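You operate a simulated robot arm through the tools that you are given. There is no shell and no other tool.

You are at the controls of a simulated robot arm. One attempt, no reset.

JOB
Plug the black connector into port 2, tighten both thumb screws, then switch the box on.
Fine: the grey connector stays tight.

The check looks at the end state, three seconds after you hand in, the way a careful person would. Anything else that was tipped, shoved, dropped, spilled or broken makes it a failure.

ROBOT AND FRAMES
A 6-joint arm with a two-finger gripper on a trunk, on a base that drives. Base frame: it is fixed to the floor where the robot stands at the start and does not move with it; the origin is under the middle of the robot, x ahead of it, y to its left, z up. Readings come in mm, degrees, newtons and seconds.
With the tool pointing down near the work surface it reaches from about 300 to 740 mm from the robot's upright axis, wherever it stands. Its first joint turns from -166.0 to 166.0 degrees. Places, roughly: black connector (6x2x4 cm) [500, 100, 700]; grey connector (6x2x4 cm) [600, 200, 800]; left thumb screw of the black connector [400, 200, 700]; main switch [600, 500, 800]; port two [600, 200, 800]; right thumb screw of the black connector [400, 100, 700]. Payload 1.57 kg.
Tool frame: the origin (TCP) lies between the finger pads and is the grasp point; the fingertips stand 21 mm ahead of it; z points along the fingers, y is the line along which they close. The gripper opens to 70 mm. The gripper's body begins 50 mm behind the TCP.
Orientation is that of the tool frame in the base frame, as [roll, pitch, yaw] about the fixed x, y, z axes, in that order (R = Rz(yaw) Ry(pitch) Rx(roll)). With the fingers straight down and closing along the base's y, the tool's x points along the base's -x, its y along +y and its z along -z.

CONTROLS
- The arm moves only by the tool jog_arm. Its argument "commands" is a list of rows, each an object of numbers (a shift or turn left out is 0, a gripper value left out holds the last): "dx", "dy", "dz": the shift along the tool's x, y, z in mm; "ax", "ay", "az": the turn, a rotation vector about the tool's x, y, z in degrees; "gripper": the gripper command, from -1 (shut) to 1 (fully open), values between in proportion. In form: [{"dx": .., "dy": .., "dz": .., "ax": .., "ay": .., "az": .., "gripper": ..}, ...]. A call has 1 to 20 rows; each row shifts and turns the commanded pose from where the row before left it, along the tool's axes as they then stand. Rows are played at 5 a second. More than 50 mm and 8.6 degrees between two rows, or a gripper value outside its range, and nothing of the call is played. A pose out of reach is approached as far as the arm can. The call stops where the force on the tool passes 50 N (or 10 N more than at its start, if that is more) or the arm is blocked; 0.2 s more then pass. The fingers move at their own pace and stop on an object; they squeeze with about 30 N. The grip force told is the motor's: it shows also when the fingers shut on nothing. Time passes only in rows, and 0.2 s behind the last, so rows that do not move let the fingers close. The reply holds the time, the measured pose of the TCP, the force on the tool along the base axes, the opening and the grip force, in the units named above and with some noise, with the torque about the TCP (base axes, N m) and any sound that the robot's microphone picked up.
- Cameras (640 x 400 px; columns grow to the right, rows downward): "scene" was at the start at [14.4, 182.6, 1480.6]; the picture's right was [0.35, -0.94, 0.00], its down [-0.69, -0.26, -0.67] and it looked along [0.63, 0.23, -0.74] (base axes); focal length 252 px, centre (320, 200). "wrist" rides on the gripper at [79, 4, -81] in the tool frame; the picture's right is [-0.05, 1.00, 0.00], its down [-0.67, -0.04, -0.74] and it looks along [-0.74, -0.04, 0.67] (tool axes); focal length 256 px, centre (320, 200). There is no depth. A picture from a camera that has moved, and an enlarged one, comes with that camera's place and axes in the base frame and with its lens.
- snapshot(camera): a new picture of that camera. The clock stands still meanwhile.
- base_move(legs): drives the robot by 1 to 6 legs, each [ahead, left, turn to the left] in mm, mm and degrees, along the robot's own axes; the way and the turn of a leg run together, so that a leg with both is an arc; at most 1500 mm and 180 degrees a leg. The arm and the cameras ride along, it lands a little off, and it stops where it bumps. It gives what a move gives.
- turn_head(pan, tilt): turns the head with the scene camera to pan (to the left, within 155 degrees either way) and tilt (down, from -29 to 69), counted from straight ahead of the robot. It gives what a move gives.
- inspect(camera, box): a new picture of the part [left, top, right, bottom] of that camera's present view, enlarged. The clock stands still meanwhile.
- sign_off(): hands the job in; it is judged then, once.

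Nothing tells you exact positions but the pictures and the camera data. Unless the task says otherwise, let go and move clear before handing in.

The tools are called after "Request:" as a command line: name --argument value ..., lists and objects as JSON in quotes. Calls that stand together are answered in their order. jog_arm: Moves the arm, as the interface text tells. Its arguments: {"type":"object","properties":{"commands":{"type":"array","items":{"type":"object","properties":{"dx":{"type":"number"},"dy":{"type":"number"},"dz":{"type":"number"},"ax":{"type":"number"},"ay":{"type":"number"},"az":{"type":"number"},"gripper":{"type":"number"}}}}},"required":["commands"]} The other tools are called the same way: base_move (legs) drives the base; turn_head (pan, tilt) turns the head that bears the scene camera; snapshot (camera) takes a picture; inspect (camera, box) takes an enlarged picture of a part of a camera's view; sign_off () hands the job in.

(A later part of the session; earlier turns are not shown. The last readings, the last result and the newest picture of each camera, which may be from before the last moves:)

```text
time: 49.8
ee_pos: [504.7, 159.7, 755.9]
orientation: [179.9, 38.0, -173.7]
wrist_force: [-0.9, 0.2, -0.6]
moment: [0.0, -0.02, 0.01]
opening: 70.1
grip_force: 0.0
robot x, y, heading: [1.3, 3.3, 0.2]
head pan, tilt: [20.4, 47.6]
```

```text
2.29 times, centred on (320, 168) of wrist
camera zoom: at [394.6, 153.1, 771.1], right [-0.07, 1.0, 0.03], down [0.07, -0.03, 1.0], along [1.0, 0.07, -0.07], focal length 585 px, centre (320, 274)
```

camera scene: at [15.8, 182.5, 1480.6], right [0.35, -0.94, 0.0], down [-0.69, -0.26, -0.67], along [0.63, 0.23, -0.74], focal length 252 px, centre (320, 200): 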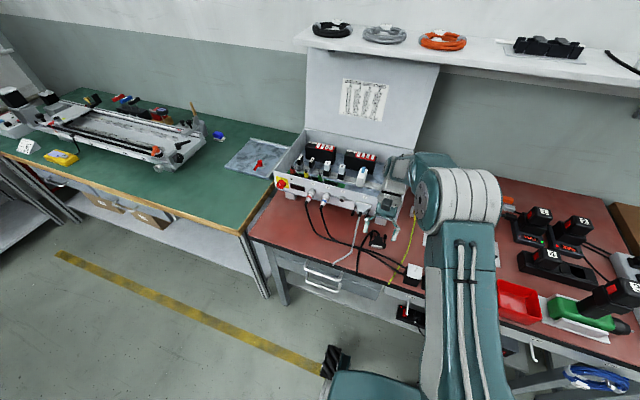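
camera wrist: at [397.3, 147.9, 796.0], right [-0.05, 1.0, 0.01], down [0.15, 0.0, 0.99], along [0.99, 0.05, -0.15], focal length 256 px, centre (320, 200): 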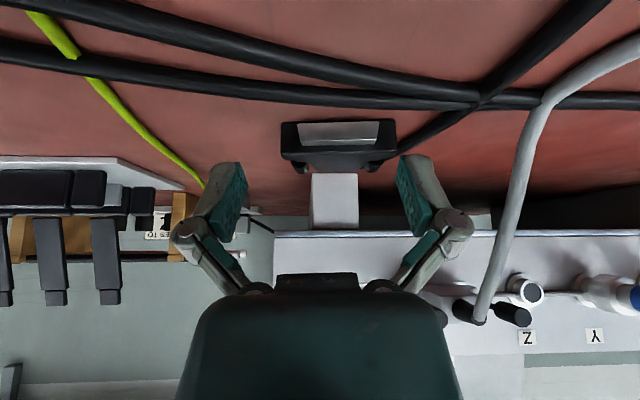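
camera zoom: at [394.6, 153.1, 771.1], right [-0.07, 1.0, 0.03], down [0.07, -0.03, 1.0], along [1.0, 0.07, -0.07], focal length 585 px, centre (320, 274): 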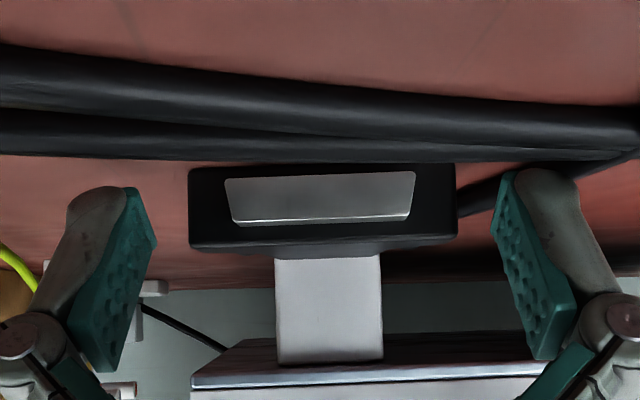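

Request:
jog_arm --commands '[{"gripper": 0.65}, {"gripper": 0.55}, {"gripper": 0.3}, {"gripper": -1}, {"gripper": -1}]'

Request:
inspect --camera "wrist" --box '[180, 80, 460, 255]'

```text
time: 51.0
ee_pos: [505.6, 160.6, 757.5]
orientation: [-180.0, 38.0, -173.6]
wrist_force: [-1.2, 0.5, 1.7]
moment: [-0.03, -0.03, 0.01]
opening: 55.2
grip_force: 30.6
robot x, y, heading: [-1.4, 0.4, 0.0]
head pan, tilt: [20.4, 47.6]
```

```text
2.29 times, centred on (320, 168) of wrist
camera zoom: at [394.6, 153.2, 771.4], right [-0.07, 1.0, 0.03], down [0.07, -0.03, 1.0], along [1.0, 0.07, -0.07], focal length 585 px, centre (320, 274)
```

zoom: 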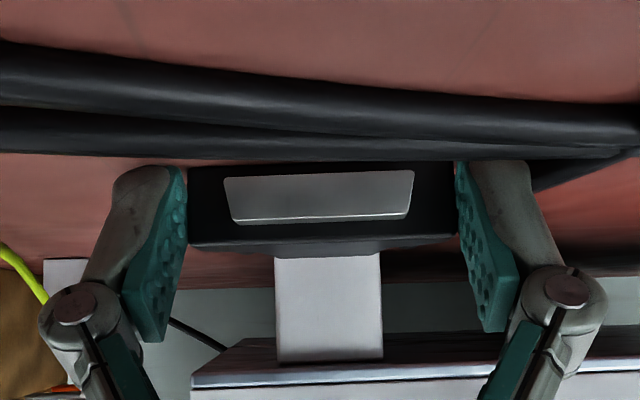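

Gripped with 38° of forward pitch. I'll lift clear, bring the tool upright in small steps, then yaw to point the plug sideways.

Request:
jog_arm --commands '[{"dx": -20.5, "dz": -26.3}, {"dx": -20.5, "dz": -26.3}, {"dx": -20.6, "dz": -26.2}, {"ay": 4}, {"ay": 4}, {"ay": 4}, {"ay": 4}, {"ay": 4}, {"ay": 4}, {"ay": 4}, {"ay": 4}, {"ay": 4}, {"ay": 2}, {"dx": 0}]'

Request:
snapshot --camera "wrist"

```text
time: 54.0
ee_pos: [508.7, 153.1, 856.6]
orientation: [-177.8, 10.0, -174.5]
wrist_force: [0.0, -0.6, -1.0]
moment: [0.0, -0.01, -0.03]
opening: 55.2
grip_force: 29.8
out of reach, approached as far as the arm can: row 6, 8
robot x, y, heading: [-2.5, -3.2, 0.1]
head pan, tilt: [20.4, 47.6]
```

```text
taken
camera wrist: at [417.1, 151.9, 922.2], right [-0.04, 1.0, -0.03], down [0.52, 0.04, 0.85], along [0.85, 0.02, -0.53], focal length 256 px, centre (320, 200)
```

wrist: 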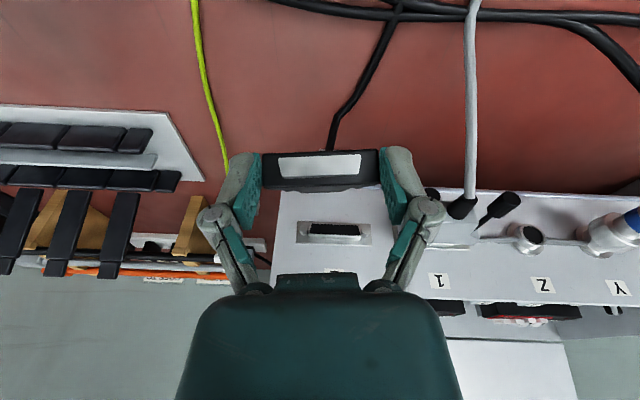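

Request:
jog_arm --commands '[{"ax": -2.2}, {"ay": 5}, {"ay": 5}, {"az": 8}, {"az": 8}, {"az": 8}, {"az": 8}, {"az": 8}, {"az": 8}, {"az": 8}, {"az": 8}, {"az": 8}, {"az": 8}, {"az": 8}, {"az": 7.5}, {"dx": 0}]'

Request:
snapshot --camera "wrist"

Request:
snapshot --camera "scene"

```text
time: 57.4
ee_pos: [508.7, 152.4, 855.9]
orientation: [180.0, 0.2, 89.9]
wrist_force: [0.0, 0.1, -0.2]
moment: [0.02, 0.0, 0.01]
opening: 55.2
grip_force: 29.8
robot x, y, heading: [-0.9, 0.5, -0.1]
head pan, tilt: [20.4, 47.6]
```

```text
taken
camera wrist: at [513.7, 232.8, 937.6], right [1.0, -0.06, 0.0], down [-0.04, -0.67, 0.75], along [-0.04, -0.74, -0.67], focal length 256 px, centre (320, 200)
```

wrist: 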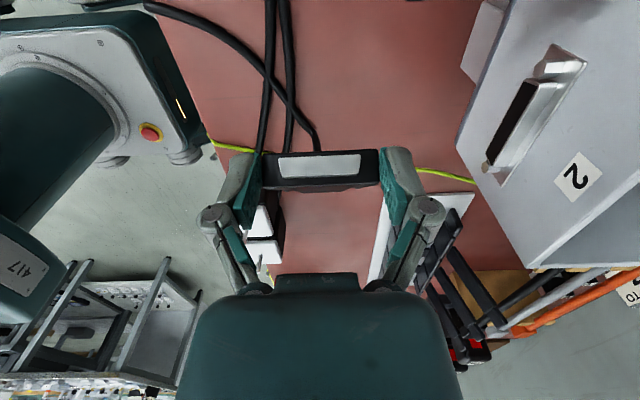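

```text
taken
camera scene: at [15.4, 182.4, 1480.6], right [0.35, -0.94, 0.0], down [-0.69, -0.26, -0.67], along [0.63, 0.23, -0.74], focal length 252 px, centre (320, 200)
```

scene: 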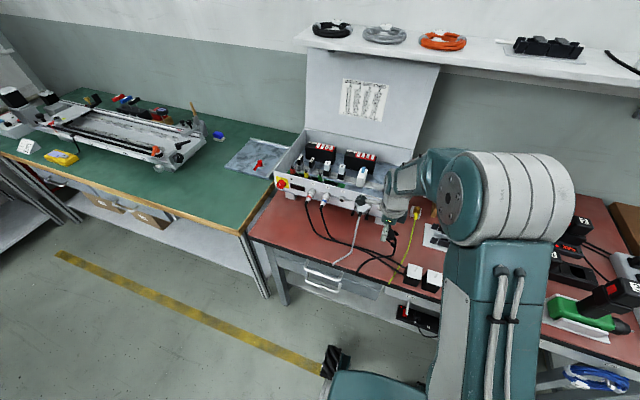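

The plug is now held with its nose pointing left and 38° up. I'll lean the tool sideways to bring the nose past vertical, all at height.

Request:
jog_arm --commands '[{"ay": 7.75}, {"ay": 7.75}, {"ay": 7.75}, {"ay": 7.75}, {"ay": 7.75}, {"ay": 7.75}, {"ay": 7.75}, {"ay": 7.75}, {"dx": 0}]'

Request:
snapshot --camera "wrist"

Request:
inspect --camera "scene" --box '[330, 170, 458, 270]'

```text
time: 59.4
ee_pos: [507.8, 153.1, 856.1]
orientation: [179.8, -62.1, 90.1]
wrist_force: [-0.3, 0.9, -0.8]
moment: [0.0, -0.03, -0.02]
opening: 55.2
grip_force: 30.0
robot x, y, heading: [-0.3, 0.3, 0.2]
head pan, tilt: [20.4, 47.6]
```

```text
taken
camera wrist: at [513.8, 118.5, 964.3], right [1.0, -0.03, -0.05], down [-0.04, -0.97, -0.24], along [-0.04, 0.24, -0.97], focal length 256 px, centre (320, 200)
```

wrist: 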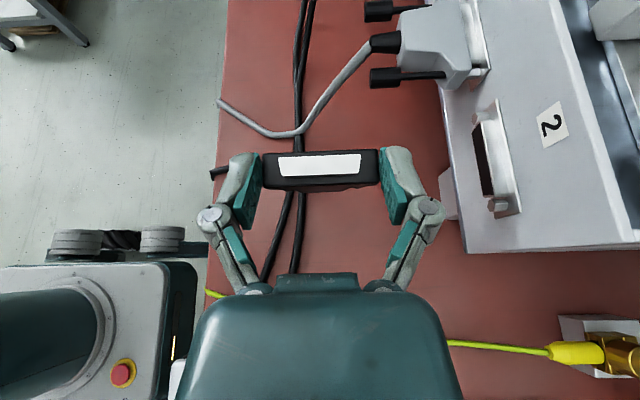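

```text
4.00 times, centred on (394, 220) of scene
camera zoom: at [15.6, 181.4, 1480.7], right [0.35, -0.94, 0.0], down [-0.69, -0.26, -0.67], along [0.63, 0.23, -0.74], focal length 1006 px, centre (24, 120)
```

zoom: 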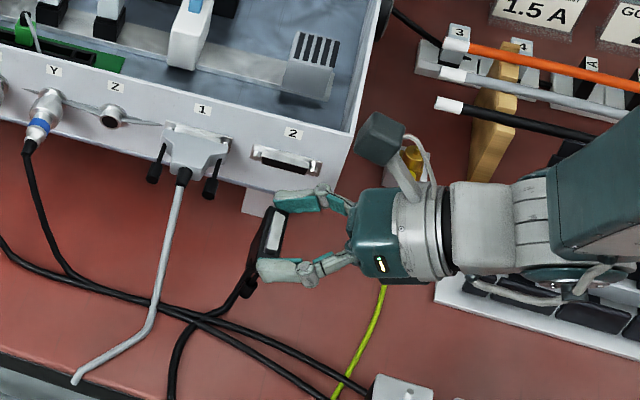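

That worked: the plug is nose-up, tilted about 10° past vertical towards the right, tail down. I'll move over a clear bench patch and lower until the tail nears the surface.

Request:
jog_arm --commands '[{"dx": -13.9, "dy": 9, "dz": 13}, {"dx": -13.9, "dy": 9, "dz": 13}, {"dx": -13.8, "dy": 9, "dz": 13}, {"dx": 0}]'

Request:
snapshot --camera "wrist"

Request:
inspect --camera "scene" --box '[340, 190, 436, 250]'

```text
time: 60.4
ee_pos: [536.0, 168.8, 800.3]
orientation: [179.9, -62.0, 89.9]
wrist_force: [0.4, 1.3, -0.4]
moment: [-0.02, 0.0, 0.01]
opening: 55.3
grip_force: 30.1
robot x, y, heading: [1.0, 0.4, 0.3]
head pan, tilt: [20.4, 47.6]
```

```text
taken
camera wrist: at [541.2, 134.2, 909.0], right [1.0, -0.03, -0.05], down [-0.04, -0.97, -0.24], along [-0.04, 0.24, -0.97], focal length 256 px, centre (320, 200)
```

wrist: 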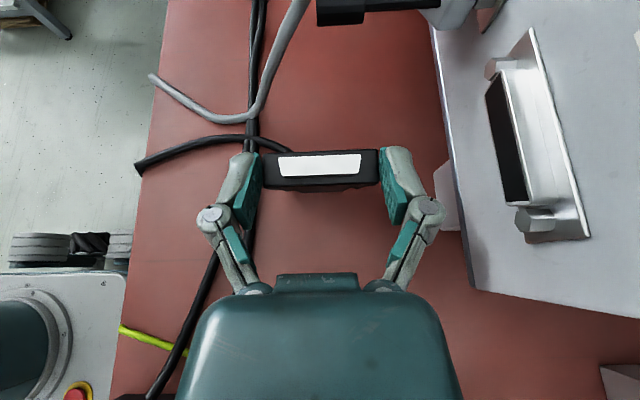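

```text
6.67 times, centred on (388, 220) of scene
camera zoom: at [15.8, 181.7, 1480.7], right [0.35, -0.94, 0.0], down [-0.69, -0.26, -0.67], along [0.63, 0.23, -0.74], focal length 1677 px, centre (-133, 67)
```

zoom: 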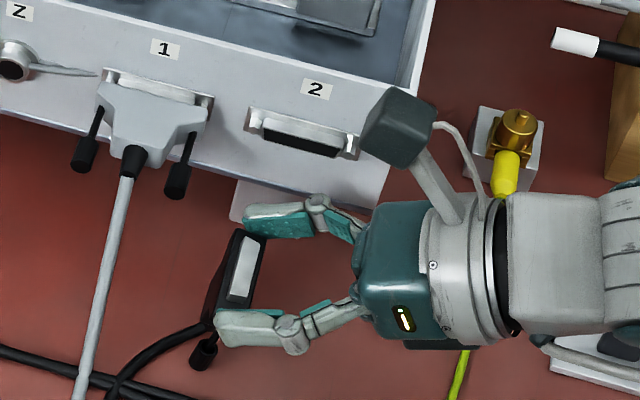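

Request:
jog_arm --commands '[{"dx": -4.42, "dz": 2.34}, {"dx": -2.2, "dz": 1.17}, {"dx": 0}]'

Request:
jog_arm --commands '[{"dx": -2.2, "dz": 1.17}, {"dx": 0}]'

Request:
jog_arm --commands '[{"dx": -2.2, "dz": 1.17}, {"dx": 0}]'

```text
time: 61.2
ee_pos: [535.6, 167.6, 795.7]
orientation: [179.5, -62.0, 90.4]
wrist_force: [-3.3, 0.6, 21.6]
moment: [0.31, 0.06, 0.07]
opening: 55.5
grip_force: 30.7
robot x, y, heading: [0.5, 0.2, -0.1]
head pan, tilt: [20.4, 47.6]
```

```text
time: 61.8
ee_pos: [535.4, 167.3, 791.5]
orientation: [179.7, -62.0, 90.3]
wrist_force: [1.1, -0.7, 20.9]
moment: [0.24, -0.04, 0.02]
opening: 55.4
grip_force: 30.1
robot x, y, heading: [2.6, 1.2, -0.1]
head pan, tilt: [20.4, 47.6]
```

```text
time: 62.4
ee_pos: [535.6, 167.4, 789.8]
orientation: [179.8, -62.0, 90.1]
wrist_force: [2.6, -0.7, 21.0]
moment: [0.24, -0.12, -0.04]
opening: 55.4
grip_force: 30.1
robot x, y, heading: [0.2, 2.0, -0.1]
head pan, tilt: [20.4, 47.6]
```

Request:
inspect --camera "wrist" --box '[180, 80, 460, 255]'

Request:
inspect --camera "scene" --box '[340, 200, 404, 240]'

```text
2.29 times, centred on (320, 168) of wrist
camera zoom: at [541.1, 133.5, 897.5], right [1.0, -0.03, -0.05], down [-0.04, -0.97, -0.24], along [-0.04, 0.24, -0.97], focal length 585 px, centre (320, 274)
```

zoom: 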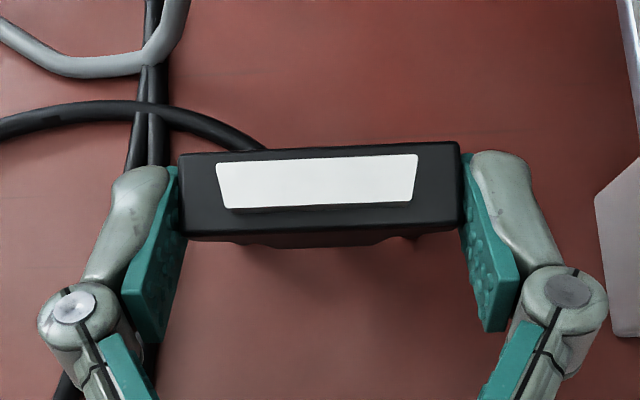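

```text
10.00 times, centred on (372, 220) of scene
camera zoom: at [14.5, 180.7, 1480.9], right [0.35, -0.94, 0.0], down [-0.69, -0.26, -0.67], along [0.63, 0.23, -0.74], focal length 2515 px, centre (-200, 0)
```

zoom: 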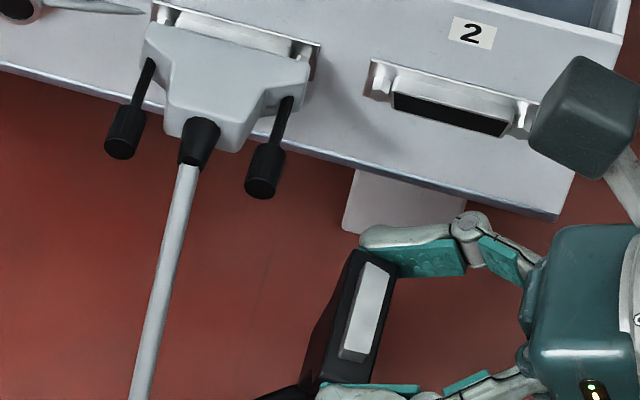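

The tail is on the bench with about 21 N, and the plug is sliding up in the grip more than pivoting. I'll move sideways (−y) so it rotates about its tail.

Request:
jog_arm --commands '[{"dx": -2.34, "dz": -4.42}, {"dx": -2.34, "dz": -4.42}, {"dx": 0}]'

Request:
inspect --camera "wrist" --box '[180, 80, 460, 255]'

Request:
inspect --camera "scene" --box '[340, 205, 420, 255]'

```text
time: 63.2
ee_pos: [534.9, 157.4, 789.4]
orientation: [-179.8, -61.9, 90.1]
wrist_force: [-1.5, 5.9, 15.5]
moment: [0.55, 0.07, 0.05]
opening: 55.3
grip_force: 30.0
robot x, y, heading: [-0.0, -3.2, -0.0]
head pan, tilt: [20.4, 47.6]
```

```text
2.29 times, centred on (320, 168) of wrist
camera zoom: at [540.3, 124.2, 896.9], right [1.0, -0.02, -0.05], down [-0.04, -0.97, -0.24], along [-0.04, 0.24, -0.97], focal length 585 px, centre (320, 274)
```

zoom: 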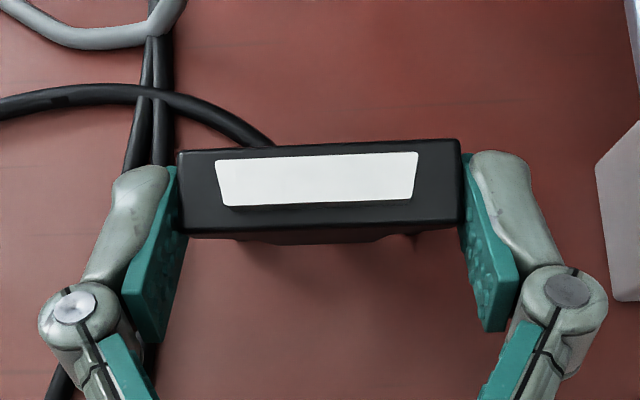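

```text
8.00 times, centred on (380, 230) of scene
camera zoom: at [14.6, 182.2, 1480.7], right [0.35, -0.94, 0.0], down [-0.69, -0.26, -0.67], along [0.63, 0.23, -0.74], focal length 2012 px, centre (-160, -40)
```

zoom: 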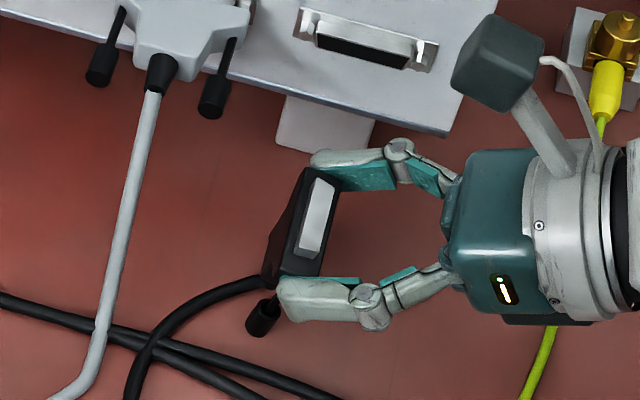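

It's held rigidly, so I'll lean it further (about 23° past vertical), set the tail just on the bench and let it topple gently the right way over.

Request:
jog_arm --commands '[{"dx": 7.1, "dz": -3.7}, {"ay": 6.5}, {"ay": 6.5}, {"dx": 0}]'

Request:
inspect --camera "scene" --box '[340, 205, 420, 255]'

```text
time: 64.2
ee_pos: [536.9, 156.8, 797.4]
orientation: [179.8, -74.9, 90.2]
wrist_force: [-0.2, 0.3, -1.3]
moment: [0.01, -0.01, 0.02]
opening: 55.2
grip_force: 29.7
robot x, y, heading: [-0.2, 2.6, -0.0]
head pan, tilt: [20.4, 47.6]
```

```text
8.00 times, centred on (380, 230) of scene
camera zoom: at [15.9, 181.3, 1480.7], right [0.35, -0.94, 0.0], down [-0.69, -0.26, -0.67], along [0.63, 0.23, -0.74], focal length 2012 px, centre (-160, -40)
```

zoom: 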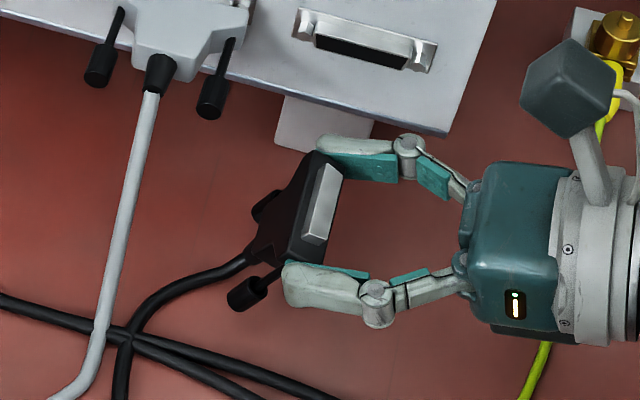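

Request:
jog_arm --commands '[{"dx": -3.86, "dz": 1.04}, {"dx": -2.9, "dz": 0.78}, {"dx": 0}]'

Request:
jog_arm --commands '[{"dx": -1.93, "dz": 0.52}, {"dx": 0}]'

```text
time: 65.0
ee_pos: [535.6, 157.9, 789.8]
orientation: [179.9, -74.9, 90.1]
wrist_force: [1.2, -0.7, -0.3]
moment: [0.0, 0.0, -0.01]
opening: 55.4
grip_force: 29.7
robot x, y, heading: [-4.6, -0.8, 0.3]
head pan, tilt: [20.4, 47.6]
```

```text
time: 65.6
ee_pos: [534.9, 157.3, 788.1]
orientation: [179.9, -75.0, 90.1]
wrist_force: [-0.5, -0.9, -1.0]
moment: [-0.01, -0.01, -0.01]
opening: 55.1
grip_force: 30.2
robot x, y, heading: [-1.1, -1.9, 0.1]
head pan, tilt: [20.4, 47.6]
```

Request:
jog_arm --commands '[{"dx": -1.93, "dz": 0.52}, {"dx": 0}]'

Request:
jog_arm --commands '[{"dx": -1.93, "dz": 0.52}, {"dx": 0}]'

```text
time: 66.2
ee_pos: [535.9, 157.1, 785.2]
orientation: [179.9, -74.9, 90.1]
wrist_force: [-0.3, 0.4, -0.9]
moment: [-0.01, -0.02, 0.02]
opening: 55.0
grip_force: 29.7
robot x, y, heading: [-2.8, 0.2, 0.3]
head pan, tilt: [20.4, 47.6]
```

```text
time: 66.8
ee_pos: [535.8, 157.5, 784.9]
orientation: [179.9, -75.0, 90.1]
wrist_force: [-0.5, -0.1, 2.2]
moment: [0.09, 0.06, 0.01]
opening: 55.1
grip_force: 30.1
robot x, y, heading: [1.1, 2.3, -0.0]
head pan, tilt: [20.4, 47.6]
```

The tail just touches (2 N). I'll release and let it topple.

Request:
jog_arm --commands '[{"gripper": 1}, {"gripper": 1}, {"gripper": 1}, {"gripper": 1}]'

Request:
inspect --camera "scene" --box '[340, 205, 420, 255]'

Request:
snapshot --camera "wrist"

```text
time: 67.8
ee_pos: [535.7, 156.6, 785.8]
orientation: [180.0, -75.0, 90.1]
wrist_force: [0.3, -0.2, -0.3]
moment: [-0.03, -0.05, 0.01]
opening: 69.9
grip_force: 0.1
robot x, y, heading: [2.7, 0.5, 0.3]
head pan, tilt: [20.4, 47.6]
```

```text
8.00 times, centred on (380, 230) of scene
camera zoom: at [15.8, 181.4, 1480.7], right [0.35, -0.94, 0.0], down [-0.69, -0.26, -0.67], along [0.63, 0.23, -0.74], focal length 2012 px, centre (-160, -40)
```

zoom: 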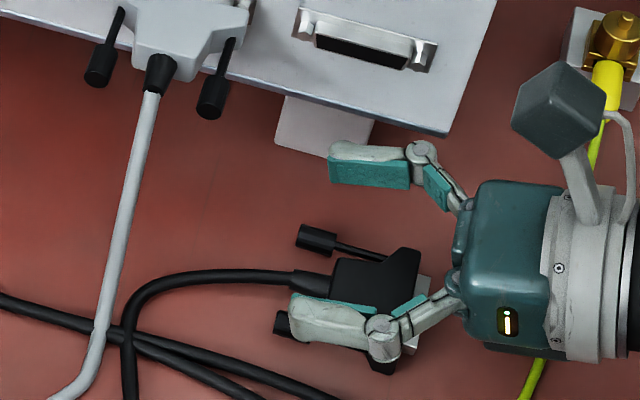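

```text
taken
camera wrist: at [540.8, 100.4, 881.8], right [1.0, -0.01, -0.05], down [-0.04, -0.89, -0.45], along [-0.04, 0.45, -0.89], focal length 256 px, centre (320, 200)
```

wrist: 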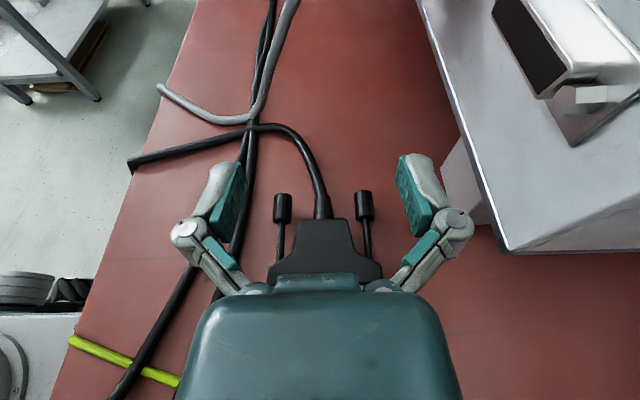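

It toppled right side up, now facing right (−y). I'll raise the hand, bring the tool upright and look.

Request:
jog_arm --commands '[{"dx": 29, "dz": -7.8}, {"dx": 29, "dz": -7.8}, {"dx": 29, "dz": -7.8}, {"ay": -7.5}, {"ay": -7.5}, {"ay": -7.5}, {"ay": -7.5}, {"ay": -7.5}, {"ay": -7.5}, {"ay": -7.5}, {"ay": -7.5}, {"ay": -7.5}, {"ay": -7.5}, {"dx": 0}]'

Request:
snapshot --camera "wrist"

Request:
inspect --camera "scene" --box '[350, 215, 414, 255]'

```text
time: 70.8
ee_pos: [535.7, 157.4, 874.2]
orientation: [179.8, 0.1, 90.0]
wrist_force: [-0.2, 0.0, 0.0]
moment: [0.01, -0.01, -0.01]
opening: 70.0
grip_force: 0.1
robot x, y, heading: [-1.3, 3.8, 0.1]
head pan, tilt: [20.4, 47.6]
```

```text
taken
camera wrist: at [541.0, 237.8, 955.0], right [1.0, -0.05, 0.0], down [-0.04, -0.66, 0.75], along [-0.04, -0.75, -0.67], focal length 256 px, centre (320, 200)
```

wrist: 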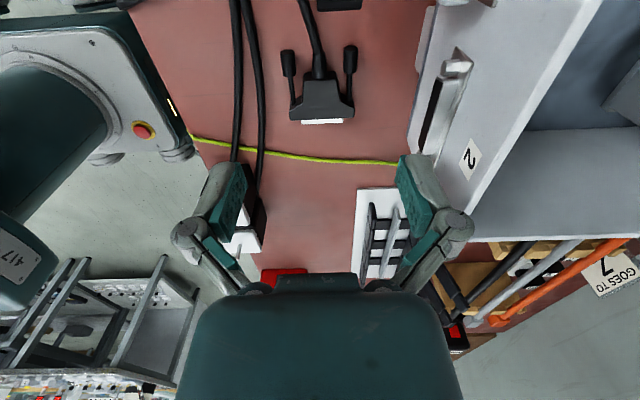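

```text
10.00 times, centred on (382, 235) of scene
camera zoom: at [15.5, 182.6, 1480.6], right [0.35, -0.94, 0.0], down [-0.69, -0.26, -0.67], along [0.63, 0.23, -0.74], focal length 2515 px, centre (-300, -150)
```

zoom: 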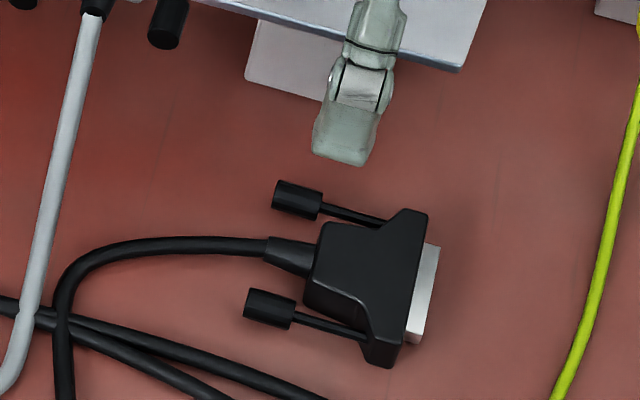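

Request:
inspect --camera "wrist" --box '[272, 40, 368, 135]'

Request:
inspect --camera "wrist" --box '[280, 80, 360, 130]'

```text
4.21 times, centred on (320, 88) of wrist
camera zoom: at [541.0, 237.8, 955.0], right [1.0, -0.05, 0.0], down [-0.04, -0.66, 0.75], along [-0.04, -0.75, -0.67], focal length 1078 px, centre (320, 674)
```

zoom: 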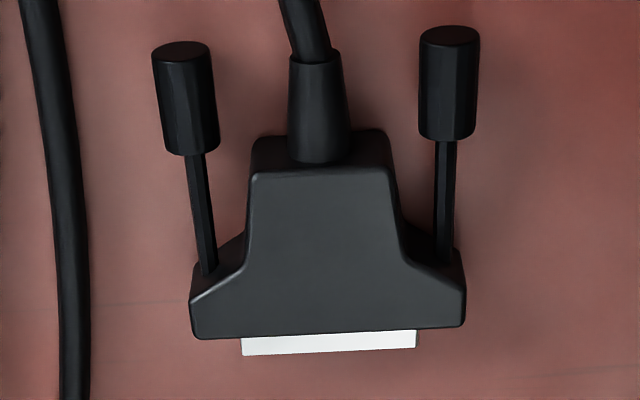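

```text
8.00 times, centred on (320, 105) of wrist
camera zoom: at [541.0, 237.8, 955.0], right [1.0, -0.05, 0.0], down [-0.04, -0.66, 0.75], along [-0.04, -0.75, -0.67], focal length 2048 px, centre (320, 960)
```

zoom: 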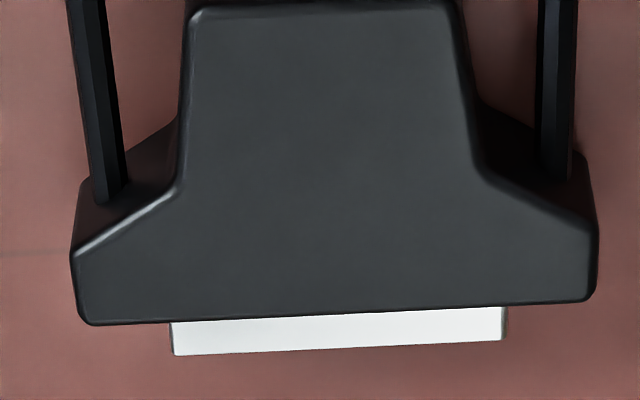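

The plug is right side up and nearly square to the tool. I'll tilt to 13° and come down over it for the regrasp.

Request:
jog_arm --commands '[{"ay": -4.4}, {"ay": -4.45}, {"ay": -4.45}, {"dx": -4, "dy": -0.1, "dz": 39}, {"dx": -4, "dy": -0.1, "dz": 38.9}, {"dx": 0}]'

Request:
inspect --camera "wrist" --box '[180, 60, 460, 235]'

```text
time: 72.2
ee_pos: [536.3, 132.0, 800.6]
orientation: [180.0, 13.3, 90.0]
wrist_force: [0.0, 0.9, 1.1]
moment: [0.03, -0.02, 0.03]
opening: 70.1
grip_force: 0.0
robot x, y, heading: [3.5, -1.7, 0.2]
head pan, tilt: [20.4, 47.6]
```

```text
2.29 times, centred on (320, 148) of wrist
camera zoom: at [541.0, 229.0, 860.5], right [1.0, -0.05, 0.01], down [-0.04, -0.48, 0.88], along [-0.04, -0.88, -0.48], focal length 585 px, centre (320, 320)
```

zoom: 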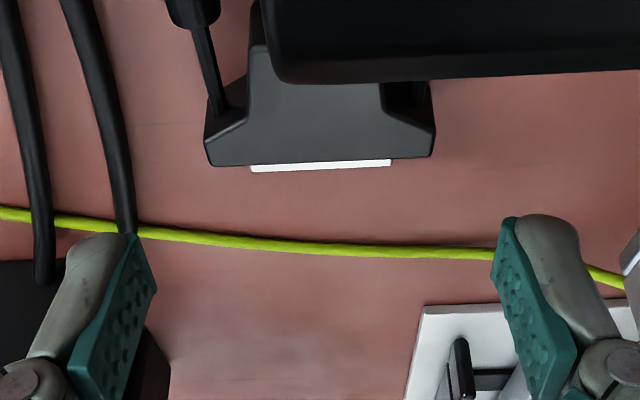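

The dark shape overhead is the grey connector's thumb screw, only about 20 mm below the wrist camera. To keep clear I'll lean the tool the other way, which raises the camera, before grasping.

Request:
jog_arm --commands '[{"ay": 8.3}, {"ay": 8.3}, {"ay": 8.3}, {"ay": 8.4}, {"dx": -11.8, "dy": -0.2, "dz": 18.2}, {"dx": 0}]'

Request:
snapshot --camera "wrist"

Request:
inspect --camera "scene" --box '[340, 190, 436, 250]'

```text
time: 73.6
ee_pos: [535.2, 126.4, 779.3]
orientation: [180.0, -20.1, 90.1]
wrist_force: [-0.6, -0.5, -0.3]
moment: [-0.01, 0.02, 0.0]
opening: 70.0
grip_force: 0.0
robot x, y, heading: [-2.4, -1.3, -0.1]
head pan, tilt: [20.4, 47.6]
```

```text
taken
camera wrist: at [540.3, 174.1, 883.0], right [1.0, -0.05, -0.02], down [-0.04, -0.88, 0.47], along [-0.04, -0.47, -0.88], focal length 256 px, centre (320, 200)
```

wrist: 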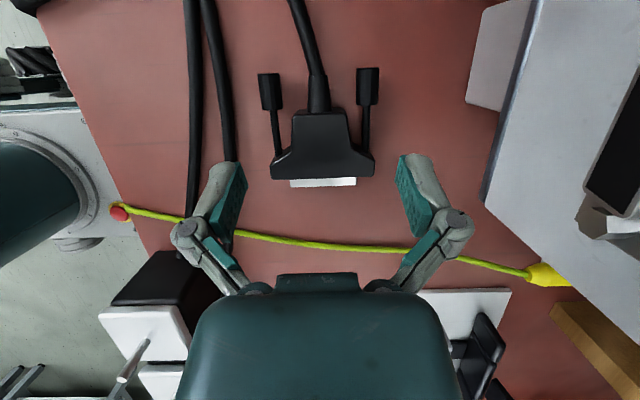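

```text
6.67 times, centred on (388, 220) of scene
camera zoom: at [15.6, 181.9, 1480.7], right [0.35, -0.94, 0.0], down [-0.69, -0.26, -0.67], along [0.63, 0.23, -0.74], focal length 1677 px, centre (-133, 67)
```

zoom: 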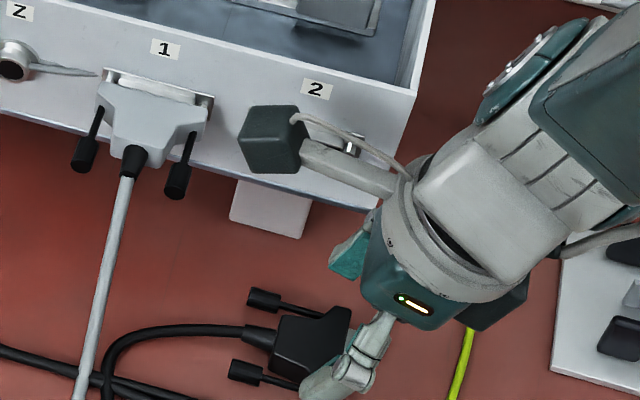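

Request:
jog_arm --commands '[{"dx": -6.1, "dy": 0.3, "dz": 9.2}, {"dx": -6.1, "dy": 0.2, "dz": 9.2}, {"dx": 0}]'

Request:
inspect --camera "wrist" --box '[180, 80, 460, 255]'

```text
time: 74.4
ee_pos: [535.6, 120.3, 757.9]
orientation: [180.0, -19.8, 90.0]
wrist_force: [-0.5, 0.5, -0.8]
moment: [0.03, 0.01, 0.0]
opening: 69.8
grip_force: 0.1
robot x, y, heading: [-0.7, -3.7, -0.1]
head pan, tilt: [20.4, 47.6]
```

```text
2.29 times, centred on (320, 168) of wrist
camera zoom: at [541.0, 169.2, 860.8], right [1.0, -0.05, -0.02], down [-0.04, -0.88, 0.47], along [-0.04, -0.47, -0.88], focal length 585 px, centre (320, 274)
```

zoom: 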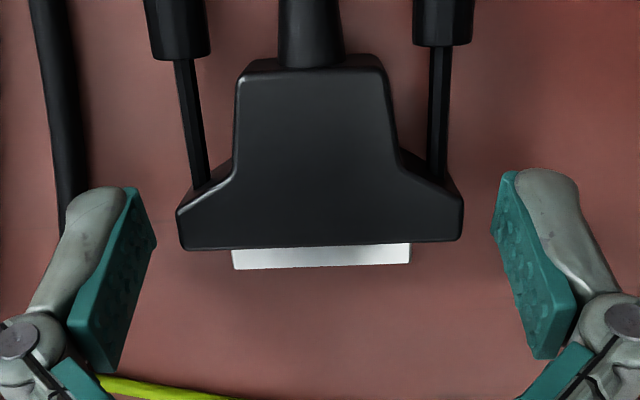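

Request:
jog_arm --commands '[{"gripper": 0.65}, {"gripper": 0.55}, {"gripper": 0.3}, {"gripper": -1}, {"gripper": -1}]'

Request:
jog_arm --commands '[{"dx": 6.8, "dz": -18.8}, {"dx": 6.8, "dz": -18.8}, {"dx": 10.3, "dz": -28.2}, {"dx": 0}]'

Request:
snapshot --camera "wrist"

```text
time: 75.6
ee_pos: [535.9, 122.4, 758.4]
orientation: [179.9, -20.0, 90.0]
wrist_force: [-0.5, -0.1, 3.8]
moment: [-0.01, 0.01, -0.01]
opening: 55.3
grip_force: 29.6
robot x, y, heading: [-3.1, -2.4, 0.2]
head pan, tilt: [20.4, 47.6]
```

```text
time: 76.6
ee_pos: [536.6, 121.3, 828.3]
orientation: [-179.9, -19.8, 90.0]
wrist_force: [-0.1, -0.4, -0.6]
moment: [-0.02, -0.04, 0.0]
opening: 55.1
grip_force: 30.2
robot x, y, heading: [2.3, -2.2, 0.0]
head pan, tilt: [20.4, 47.6]
```

```text
taken
camera wrist: at [541.1, 168.5, 931.4], right [1.0, -0.05, -0.02], down [-0.04, -0.88, 0.47], along [-0.04, -0.47, -0.88], focal length 256 px, centre (320, 200)
```

wrist: 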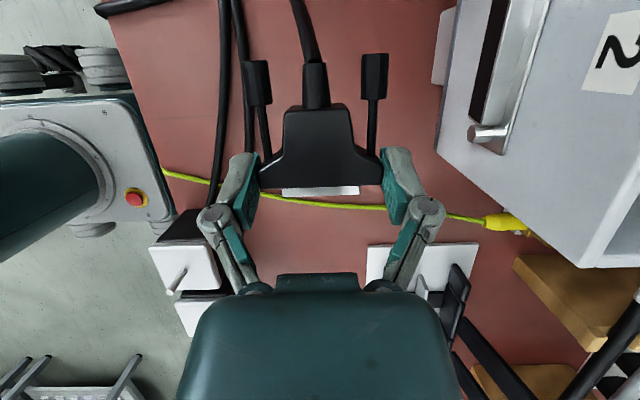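

Held again and level. I'll move away from the box, yaw 90° so it faces the port, and set it down in the open for a proper regrasp.

Request:
jog_arm --commands '[{"dx": 13.5, "dy": -30, "dz": -0.4}, {"dx": 13.5, "dy": -30, "dz": -0.4}, {"ax": 2.9, "az": -7.97}, {"ax": 2.9, "az": -7.97}, {"ax": 2.9, "az": -7.97}, {"ax": 2.9, "az": -7.97}, {"ax": 2.9, "az": -7.97}, {"ax": 2.9, "az": -7.97}, {"ax": 2.9, "az": -7.97}, {"ax": 2.9, "az": -7.97}, {"ax": 2.9, "az": -7.97}, {"ax": 2.9, "az": -7.97}, {"ax": 1.77, "az": -4.87}, {"dx": 0}]'

Request:
snapshot --camera "wrist"

Request:
inspect --camera "scene" --box '[330, 190, 458, 270]'

```text
time: 79.6
ee_pos: [475.1, 146.5, 837.0]
orientation: [-180.0, -20.0, -180.0]
wrist_force: [0.1, -0.4, -1.2]
moment: [0.01, 0.02, -0.03]
opening: 55.0
grip_force: 30.2
robot x, y, heading: [-4.2, 1.5, -0.3]
head pan, tilt: [20.4, 47.6]
```

```text
taken
camera wrist: at [429.8, 152.0, 940.8], right [0.05, 1.0, -0.02], down [0.88, -0.03, 0.47], along [0.47, -0.04, -0.88], focal length 256 px, centre (320, 200)
```

wrist: 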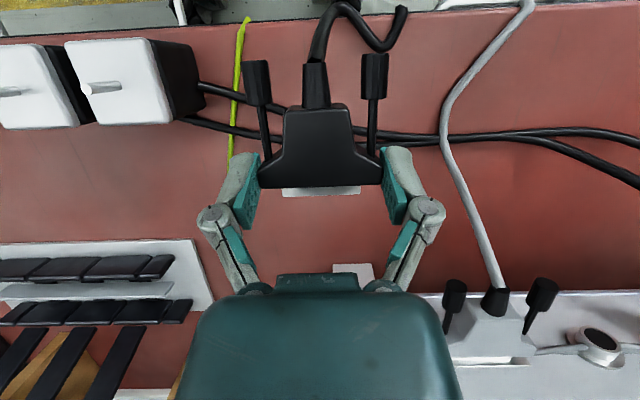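

```text
5.00 times, centred on (394, 230) of scene
camera zoom: at [15.6, 182.4, 1480.6], right [0.35, -0.94, 0.0], down [-0.69, -0.26, -0.67], along [0.63, 0.23, -0.74], focal length 1258 px, centre (-50, 50)
```

zoom: 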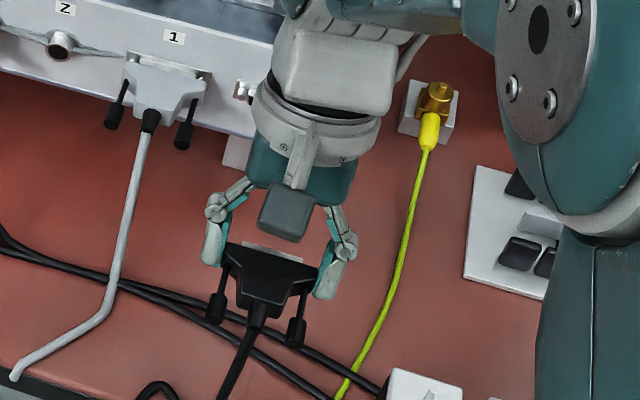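

Request:
jog_arm --commands '[{"dx": -13.6, "dz": 22.7}, {"dx": -13.6, "dz": 22.7}, {"dx": -11.5, "dz": 16.9}, {"dx": 0}]'

Request:
jog_arm --commands '[{"dx": -0.7, "dz": 1.9}, {"dx": 0}]'

```text
time: 80.6
ee_pos: [490.0, 146.6, 764.7]
orientation: [180.0, -19.9, -180.0]
wrist_force: [-0.2, -0.3, -0.8]
moment: [-0.01, -0.02, 0.03]
opening: 55.3
grip_force: 30.4
robot x, y, heading: [2.2, 0.3, -0.1]
head pan, tilt: [20.4, 47.6]
```

```text
time: 81.2
ee_pos: [491.0, 147.7, 763.7]
orientation: [-180.0, -20.0, -179.9]
wrist_force: [-0.2, -0.2, -0.1]
moment: [0.01, -0.05, 0.0]
opening: 55.2
grip_force: 29.9
robot x, y, heading: [0.7, 2.3, -0.1]
head pan, tilt: [20.4, 47.6]
```

Request:
jog_arm --commands '[{"dx": -0.7, "dz": 1.9}, {"dx": 0}]'

Request:
jog_arm --commands '[{"dx": -0.5, "dz": 1.4}, {"dx": 0}]'

```text
time: 81.8
ee_pos: [490.5, 146.3, 761.9]
orientation: [-179.8, -20.0, 179.9]
wrist_force: [-0.7, -0.4, -0.7]
moment: [-0.02, -0.02, 0.03]
opening: 55.1
grip_force: 30.3
robot x, y, heading: [-2.0, -2.8, -0.1]
head pan, tilt: [20.4, 47.6]
```

```text
time: 82.4
ee_pos: [490.5, 147.1, 758.8]
orientation: [-179.9, -20.0, -180.0]
wrist_force: [0.1, 0.0, -1.3]
moment: [-0.01, -0.03, 0.01]
opening: 55.4
grip_force: 30.0
robot x, y, heading: [-0.4, 1.7, 0.1]
head pan, tilt: [20.4, 47.6]
```

Request:
jog_arm --commands '[{"dx": -0.34, "dz": 0.94}, {"dx": 0}]'

Request:
jog_arm --commands '[{"dx": -0.34, "dz": 0.94}, {"dx": 0}]'

```text
time: 83.0
ee_pos: [491.8, 146.2, 758.7]
orientation: [-179.8, -20.0, 179.9]
wrist_force: [0.0, 0.6, -0.5]
moment: [-0.01, 0.0, 0.03]
opening: 55.0
grip_force: 30.0
robot x, y, heading: [0.8, 1.7, -0.1]
head pan, tilt: [20.4, 47.6]
```

```text
time: 83.6
ee_pos: [491.8, 146.1, 759.1]
orientation: [-179.8, -20.2, -179.9]
wrist_force: [-0.4, 0.6, -0.6]
moment: [0.0, -0.03, -0.02]
opening: 55.4
grip_force: 30.1
robot x, y, heading: [-1.0, 2.4, -0.2]
head pan, tilt: [20.4, 47.6]
```

Request:
jog_arm --commands '[{"dx": -0.34, "dz": 0.94}, {"dx": 0}]'

Request:
inspect --camera "wrist" --box '[180, 80, 460, 255]'

```text
time: 84.2
ee_pos: [489.5, 146.5, 758.4]
orientation: [-180.0, -19.8, 180.0]
wrist_force: [0.1, -1.4, 7.9]
moment: [0.06, 0.14, 0.0]
opening: 55.1
grip_force: 29.8
robot x, y, heading: [2.5, -1.5, 0.3]
head pan, tilt: [20.4, 47.6]
```

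```text
2.29 times, centred on (320, 168) of wrist
camera zoom: at [444.7, 151.9, 861.1], right [0.05, 1.0, -0.02], down [0.88, -0.04, 0.47], along [0.47, -0.04, -0.88], focal length 585 px, centre (320, 274)
```

zoom: 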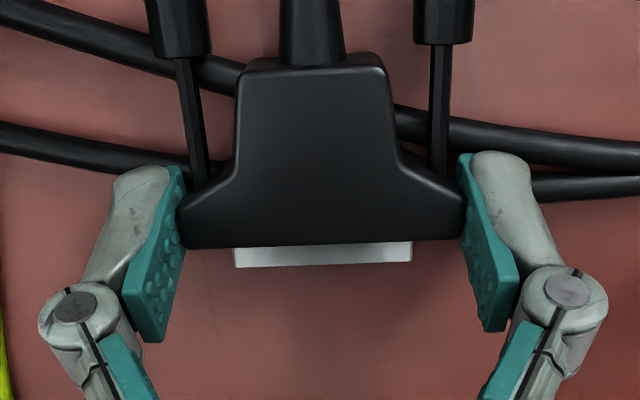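

It's down. I'll release, lift, tilt back to 13° in small steps and regrasp.

Request:
jog_arm --commands '[{"dx": 0.17, "dz": -0.47}, {"gripper": 0.7}, {"gripper": 1}, {"dx": 10.3, "dz": -28.2}, {"dx": 5, "dz": -14}, {"ay": -4.2}, {"ay": -4.2}, {"ay": -4.2}, {"ay": -4.2}, {"ay": -4.2}, {"ay": -4.1}, {"ay": -4.1}, {"ay": -4.1}, {"dx": 0}]'

Request:
inspect --camera "wrist" --box '[180, 40, 460, 215]'

```text
time: 87.2
ee_pos: [491.4, 147.4, 802.6]
orientation: [180.0, 13.5, 180.0]
wrist_force: [0.1, -1.0, -0.2]
moment: [-0.03, -0.01, 0.01]
opening: 69.9
grip_force: 0.0
robot x, y, heading: [1.7, 2.1, -0.1]
head pan, tilt: [20.4, 47.6]
```

```text
2.29 times, centred on (320, 128) of wrist
camera zoom: at [396.0, 152.3, 863.5], right [0.05, 1.0, 0.01], down [0.48, -0.04, 0.88], along [0.88, -0.04, -0.48], focal length 585 px, centre (320, 366)
```

zoom: 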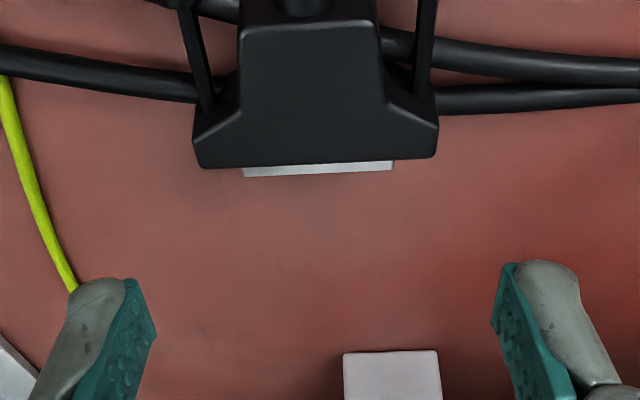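

Request:
jog_arm --commands '[{"dx": 10, "dz": 0}, {"dx": 5, "dz": 19.7}, {"dx": 5, "dz": 19.7}, {"dx": 0}]'

Request:
inspect --camera "wrist" --box '[180, 80, 460, 255]'

```text
time: 88.2
ee_pos: [479.3, 146.9, 760.5]
orientation: [179.9, 13.3, 179.9]
wrist_force: [0.0, 0.5, 0.4]
moment: [0.0, 0.01, -0.03]
opening: 69.9
grip_force: 0.0
robot x, y, heading: [-0.7, 0.8, -0.0]
head pan, tilt: [20.4, 47.6]
```

```text
2.29 times, centred on (320, 168) of wrist
camera zoom: at [385.1, 152.1, 820.6], right [0.05, 1.0, 0.01], down [0.48, -0.04, 0.88], along [0.88, -0.04, -0.48], focal length 585 px, centre (320, 274)
```

zoom: 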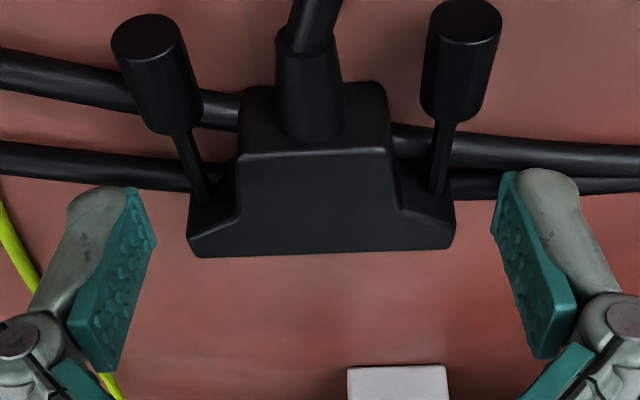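

Request:
jog_arm --commands '[{"dx": -0.97, "dz": 0.23}, {"gripper": 0.65}, {"gripper": 0.55}, {"gripper": 0.3}, {"gripper": -1}, {"gripper": -1}]'

Request:
jog_arm --commands '[{"dx": -2.3, "dz": -9.7}, {"dx": -2.3, "dz": -9.7}, {"dx": -5, "dz": -21}, {"dx": -5, "dz": -21}, {"dx": -6.5, "dz": -27.4}, {"dx": 0}]'

Request:
snapshot --camera "wrist"

Request:
inspect --camera "wrist" --box '[180, 80, 460, 255]'

```text
time: 89.6
ee_pos: [481.3, 146.8, 759.6]
orientation: [180.0, 13.4, 180.0]
wrist_force: [-1.1, -0.9, 4.5]
moment: [-0.02, 0.04, 0.0]
opening: 55.2
grip_force: 30.2
robot x, y, heading: [-2.5, 1.1, 0.0]
head pan, tilt: [20.4, 47.6]
```

```text
time: 91.0
ee_pos: [481.9, 146.3, 850.5]
orientation: [179.9, 13.3, 179.9]
wrist_force: [-0.8, 0.0, -0.4]
moment: [0.0, 0.0, -0.01]
opening: 55.4
grip_force: 29.9
robot x, y, heading: [-1.1, 1.6, -0.2]
head pan, tilt: [20.4, 47.6]
```

```text
taken
camera wrist: at [386.7, 152.0, 911.3], right [0.05, 1.0, 0.01], down [0.48, -0.04, 0.88], along [0.88, -0.04, -0.48], focal length 256 px, centre (320, 200)
```

wrist: 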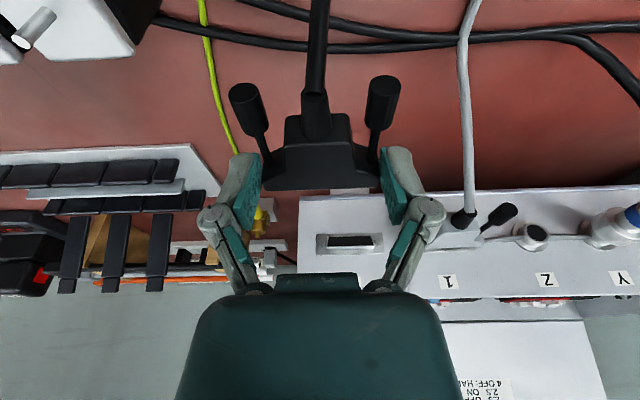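

```text
2.29 times, centred on (320, 168) of wrist
camera zoom: at [386.7, 152.0, 911.3], right [0.05, 1.0, 0.01], down [0.48, -0.04, 0.88], along [0.88, -0.04, -0.48], focal length 585 px, centre (320, 274)
```

zoom: 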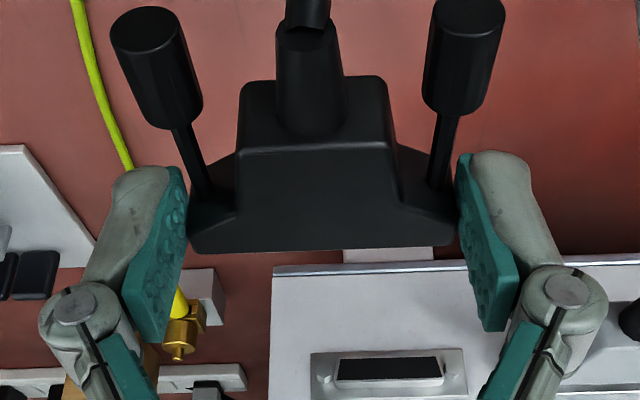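

Request:
jog_arm --commands '[{"dx": -19, "dy": 6.5, "dz": 3.8}, {"dx": -19, "dy": 6.5, "dz": 3.8}, {"dx": -18.9, "dy": 6.5, "dz": 3.8}, {"dx": 0}]'

Request:
inspect --camera "wrist" --box '[256, 160, 384, 240]'

Request:
inspect --camera "wrist" --box '[260, 185, 324, 225]'

Request:
inspect --camera "wrist" --box '[322, 185, 386, 225]'

```text
time: 92.0
ee_pos: [540.0, 166.5, 852.6]
orientation: [-179.8, 13.2, 179.9]
wrist_force: [-0.2, -0.9, -0.9]
moment: [-0.01, -0.01, 0.0]
opening: 55.1
grip_force: 30.4
robot x, y, heading: [-1.3, 0.1, -0.2]
head pan, tilt: [20.4, 47.6]
```

```text
5.00 times, centred on (320, 200) of wrist
camera zoom: at [445.0, 171.3, 913.6], right [0.05, 1.0, 0.01], down [0.48, -0.03, 0.88], along [0.88, -0.04, -0.48], focal length 1280 px, centre (320, 200)
```

zoom: 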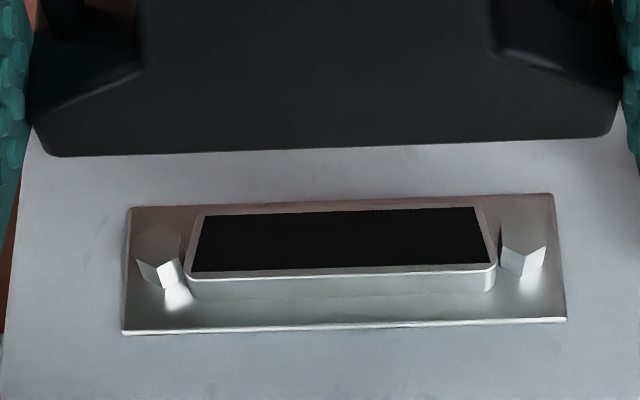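

```text
10.00 times, centred on (292, 205) of wrist
camera zoom: at [445.0, 171.3, 913.6], right [0.05, 1.0, 0.01], down [0.48, -0.03, 0.88], along [0.88, -0.04, -0.48], focal length 2560 px, centre (600, 150)
```

zoom: 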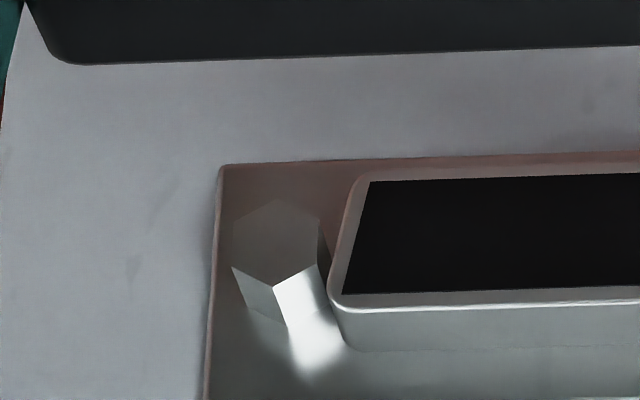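

```text
10.00 times, centred on (354, 205) of wrist
camera zoom: at [445.0, 171.3, 913.6], right [0.05, 1.0, 0.01], down [0.48, -0.03, 0.88], along [0.88, -0.04, -0.48], focal length 2560 px, centre (-20, 150)
```

zoom: 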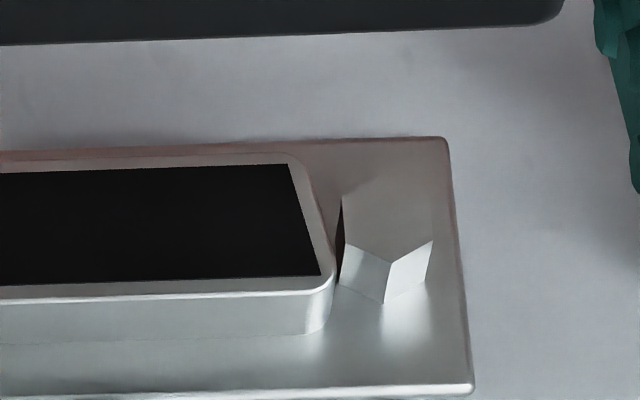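

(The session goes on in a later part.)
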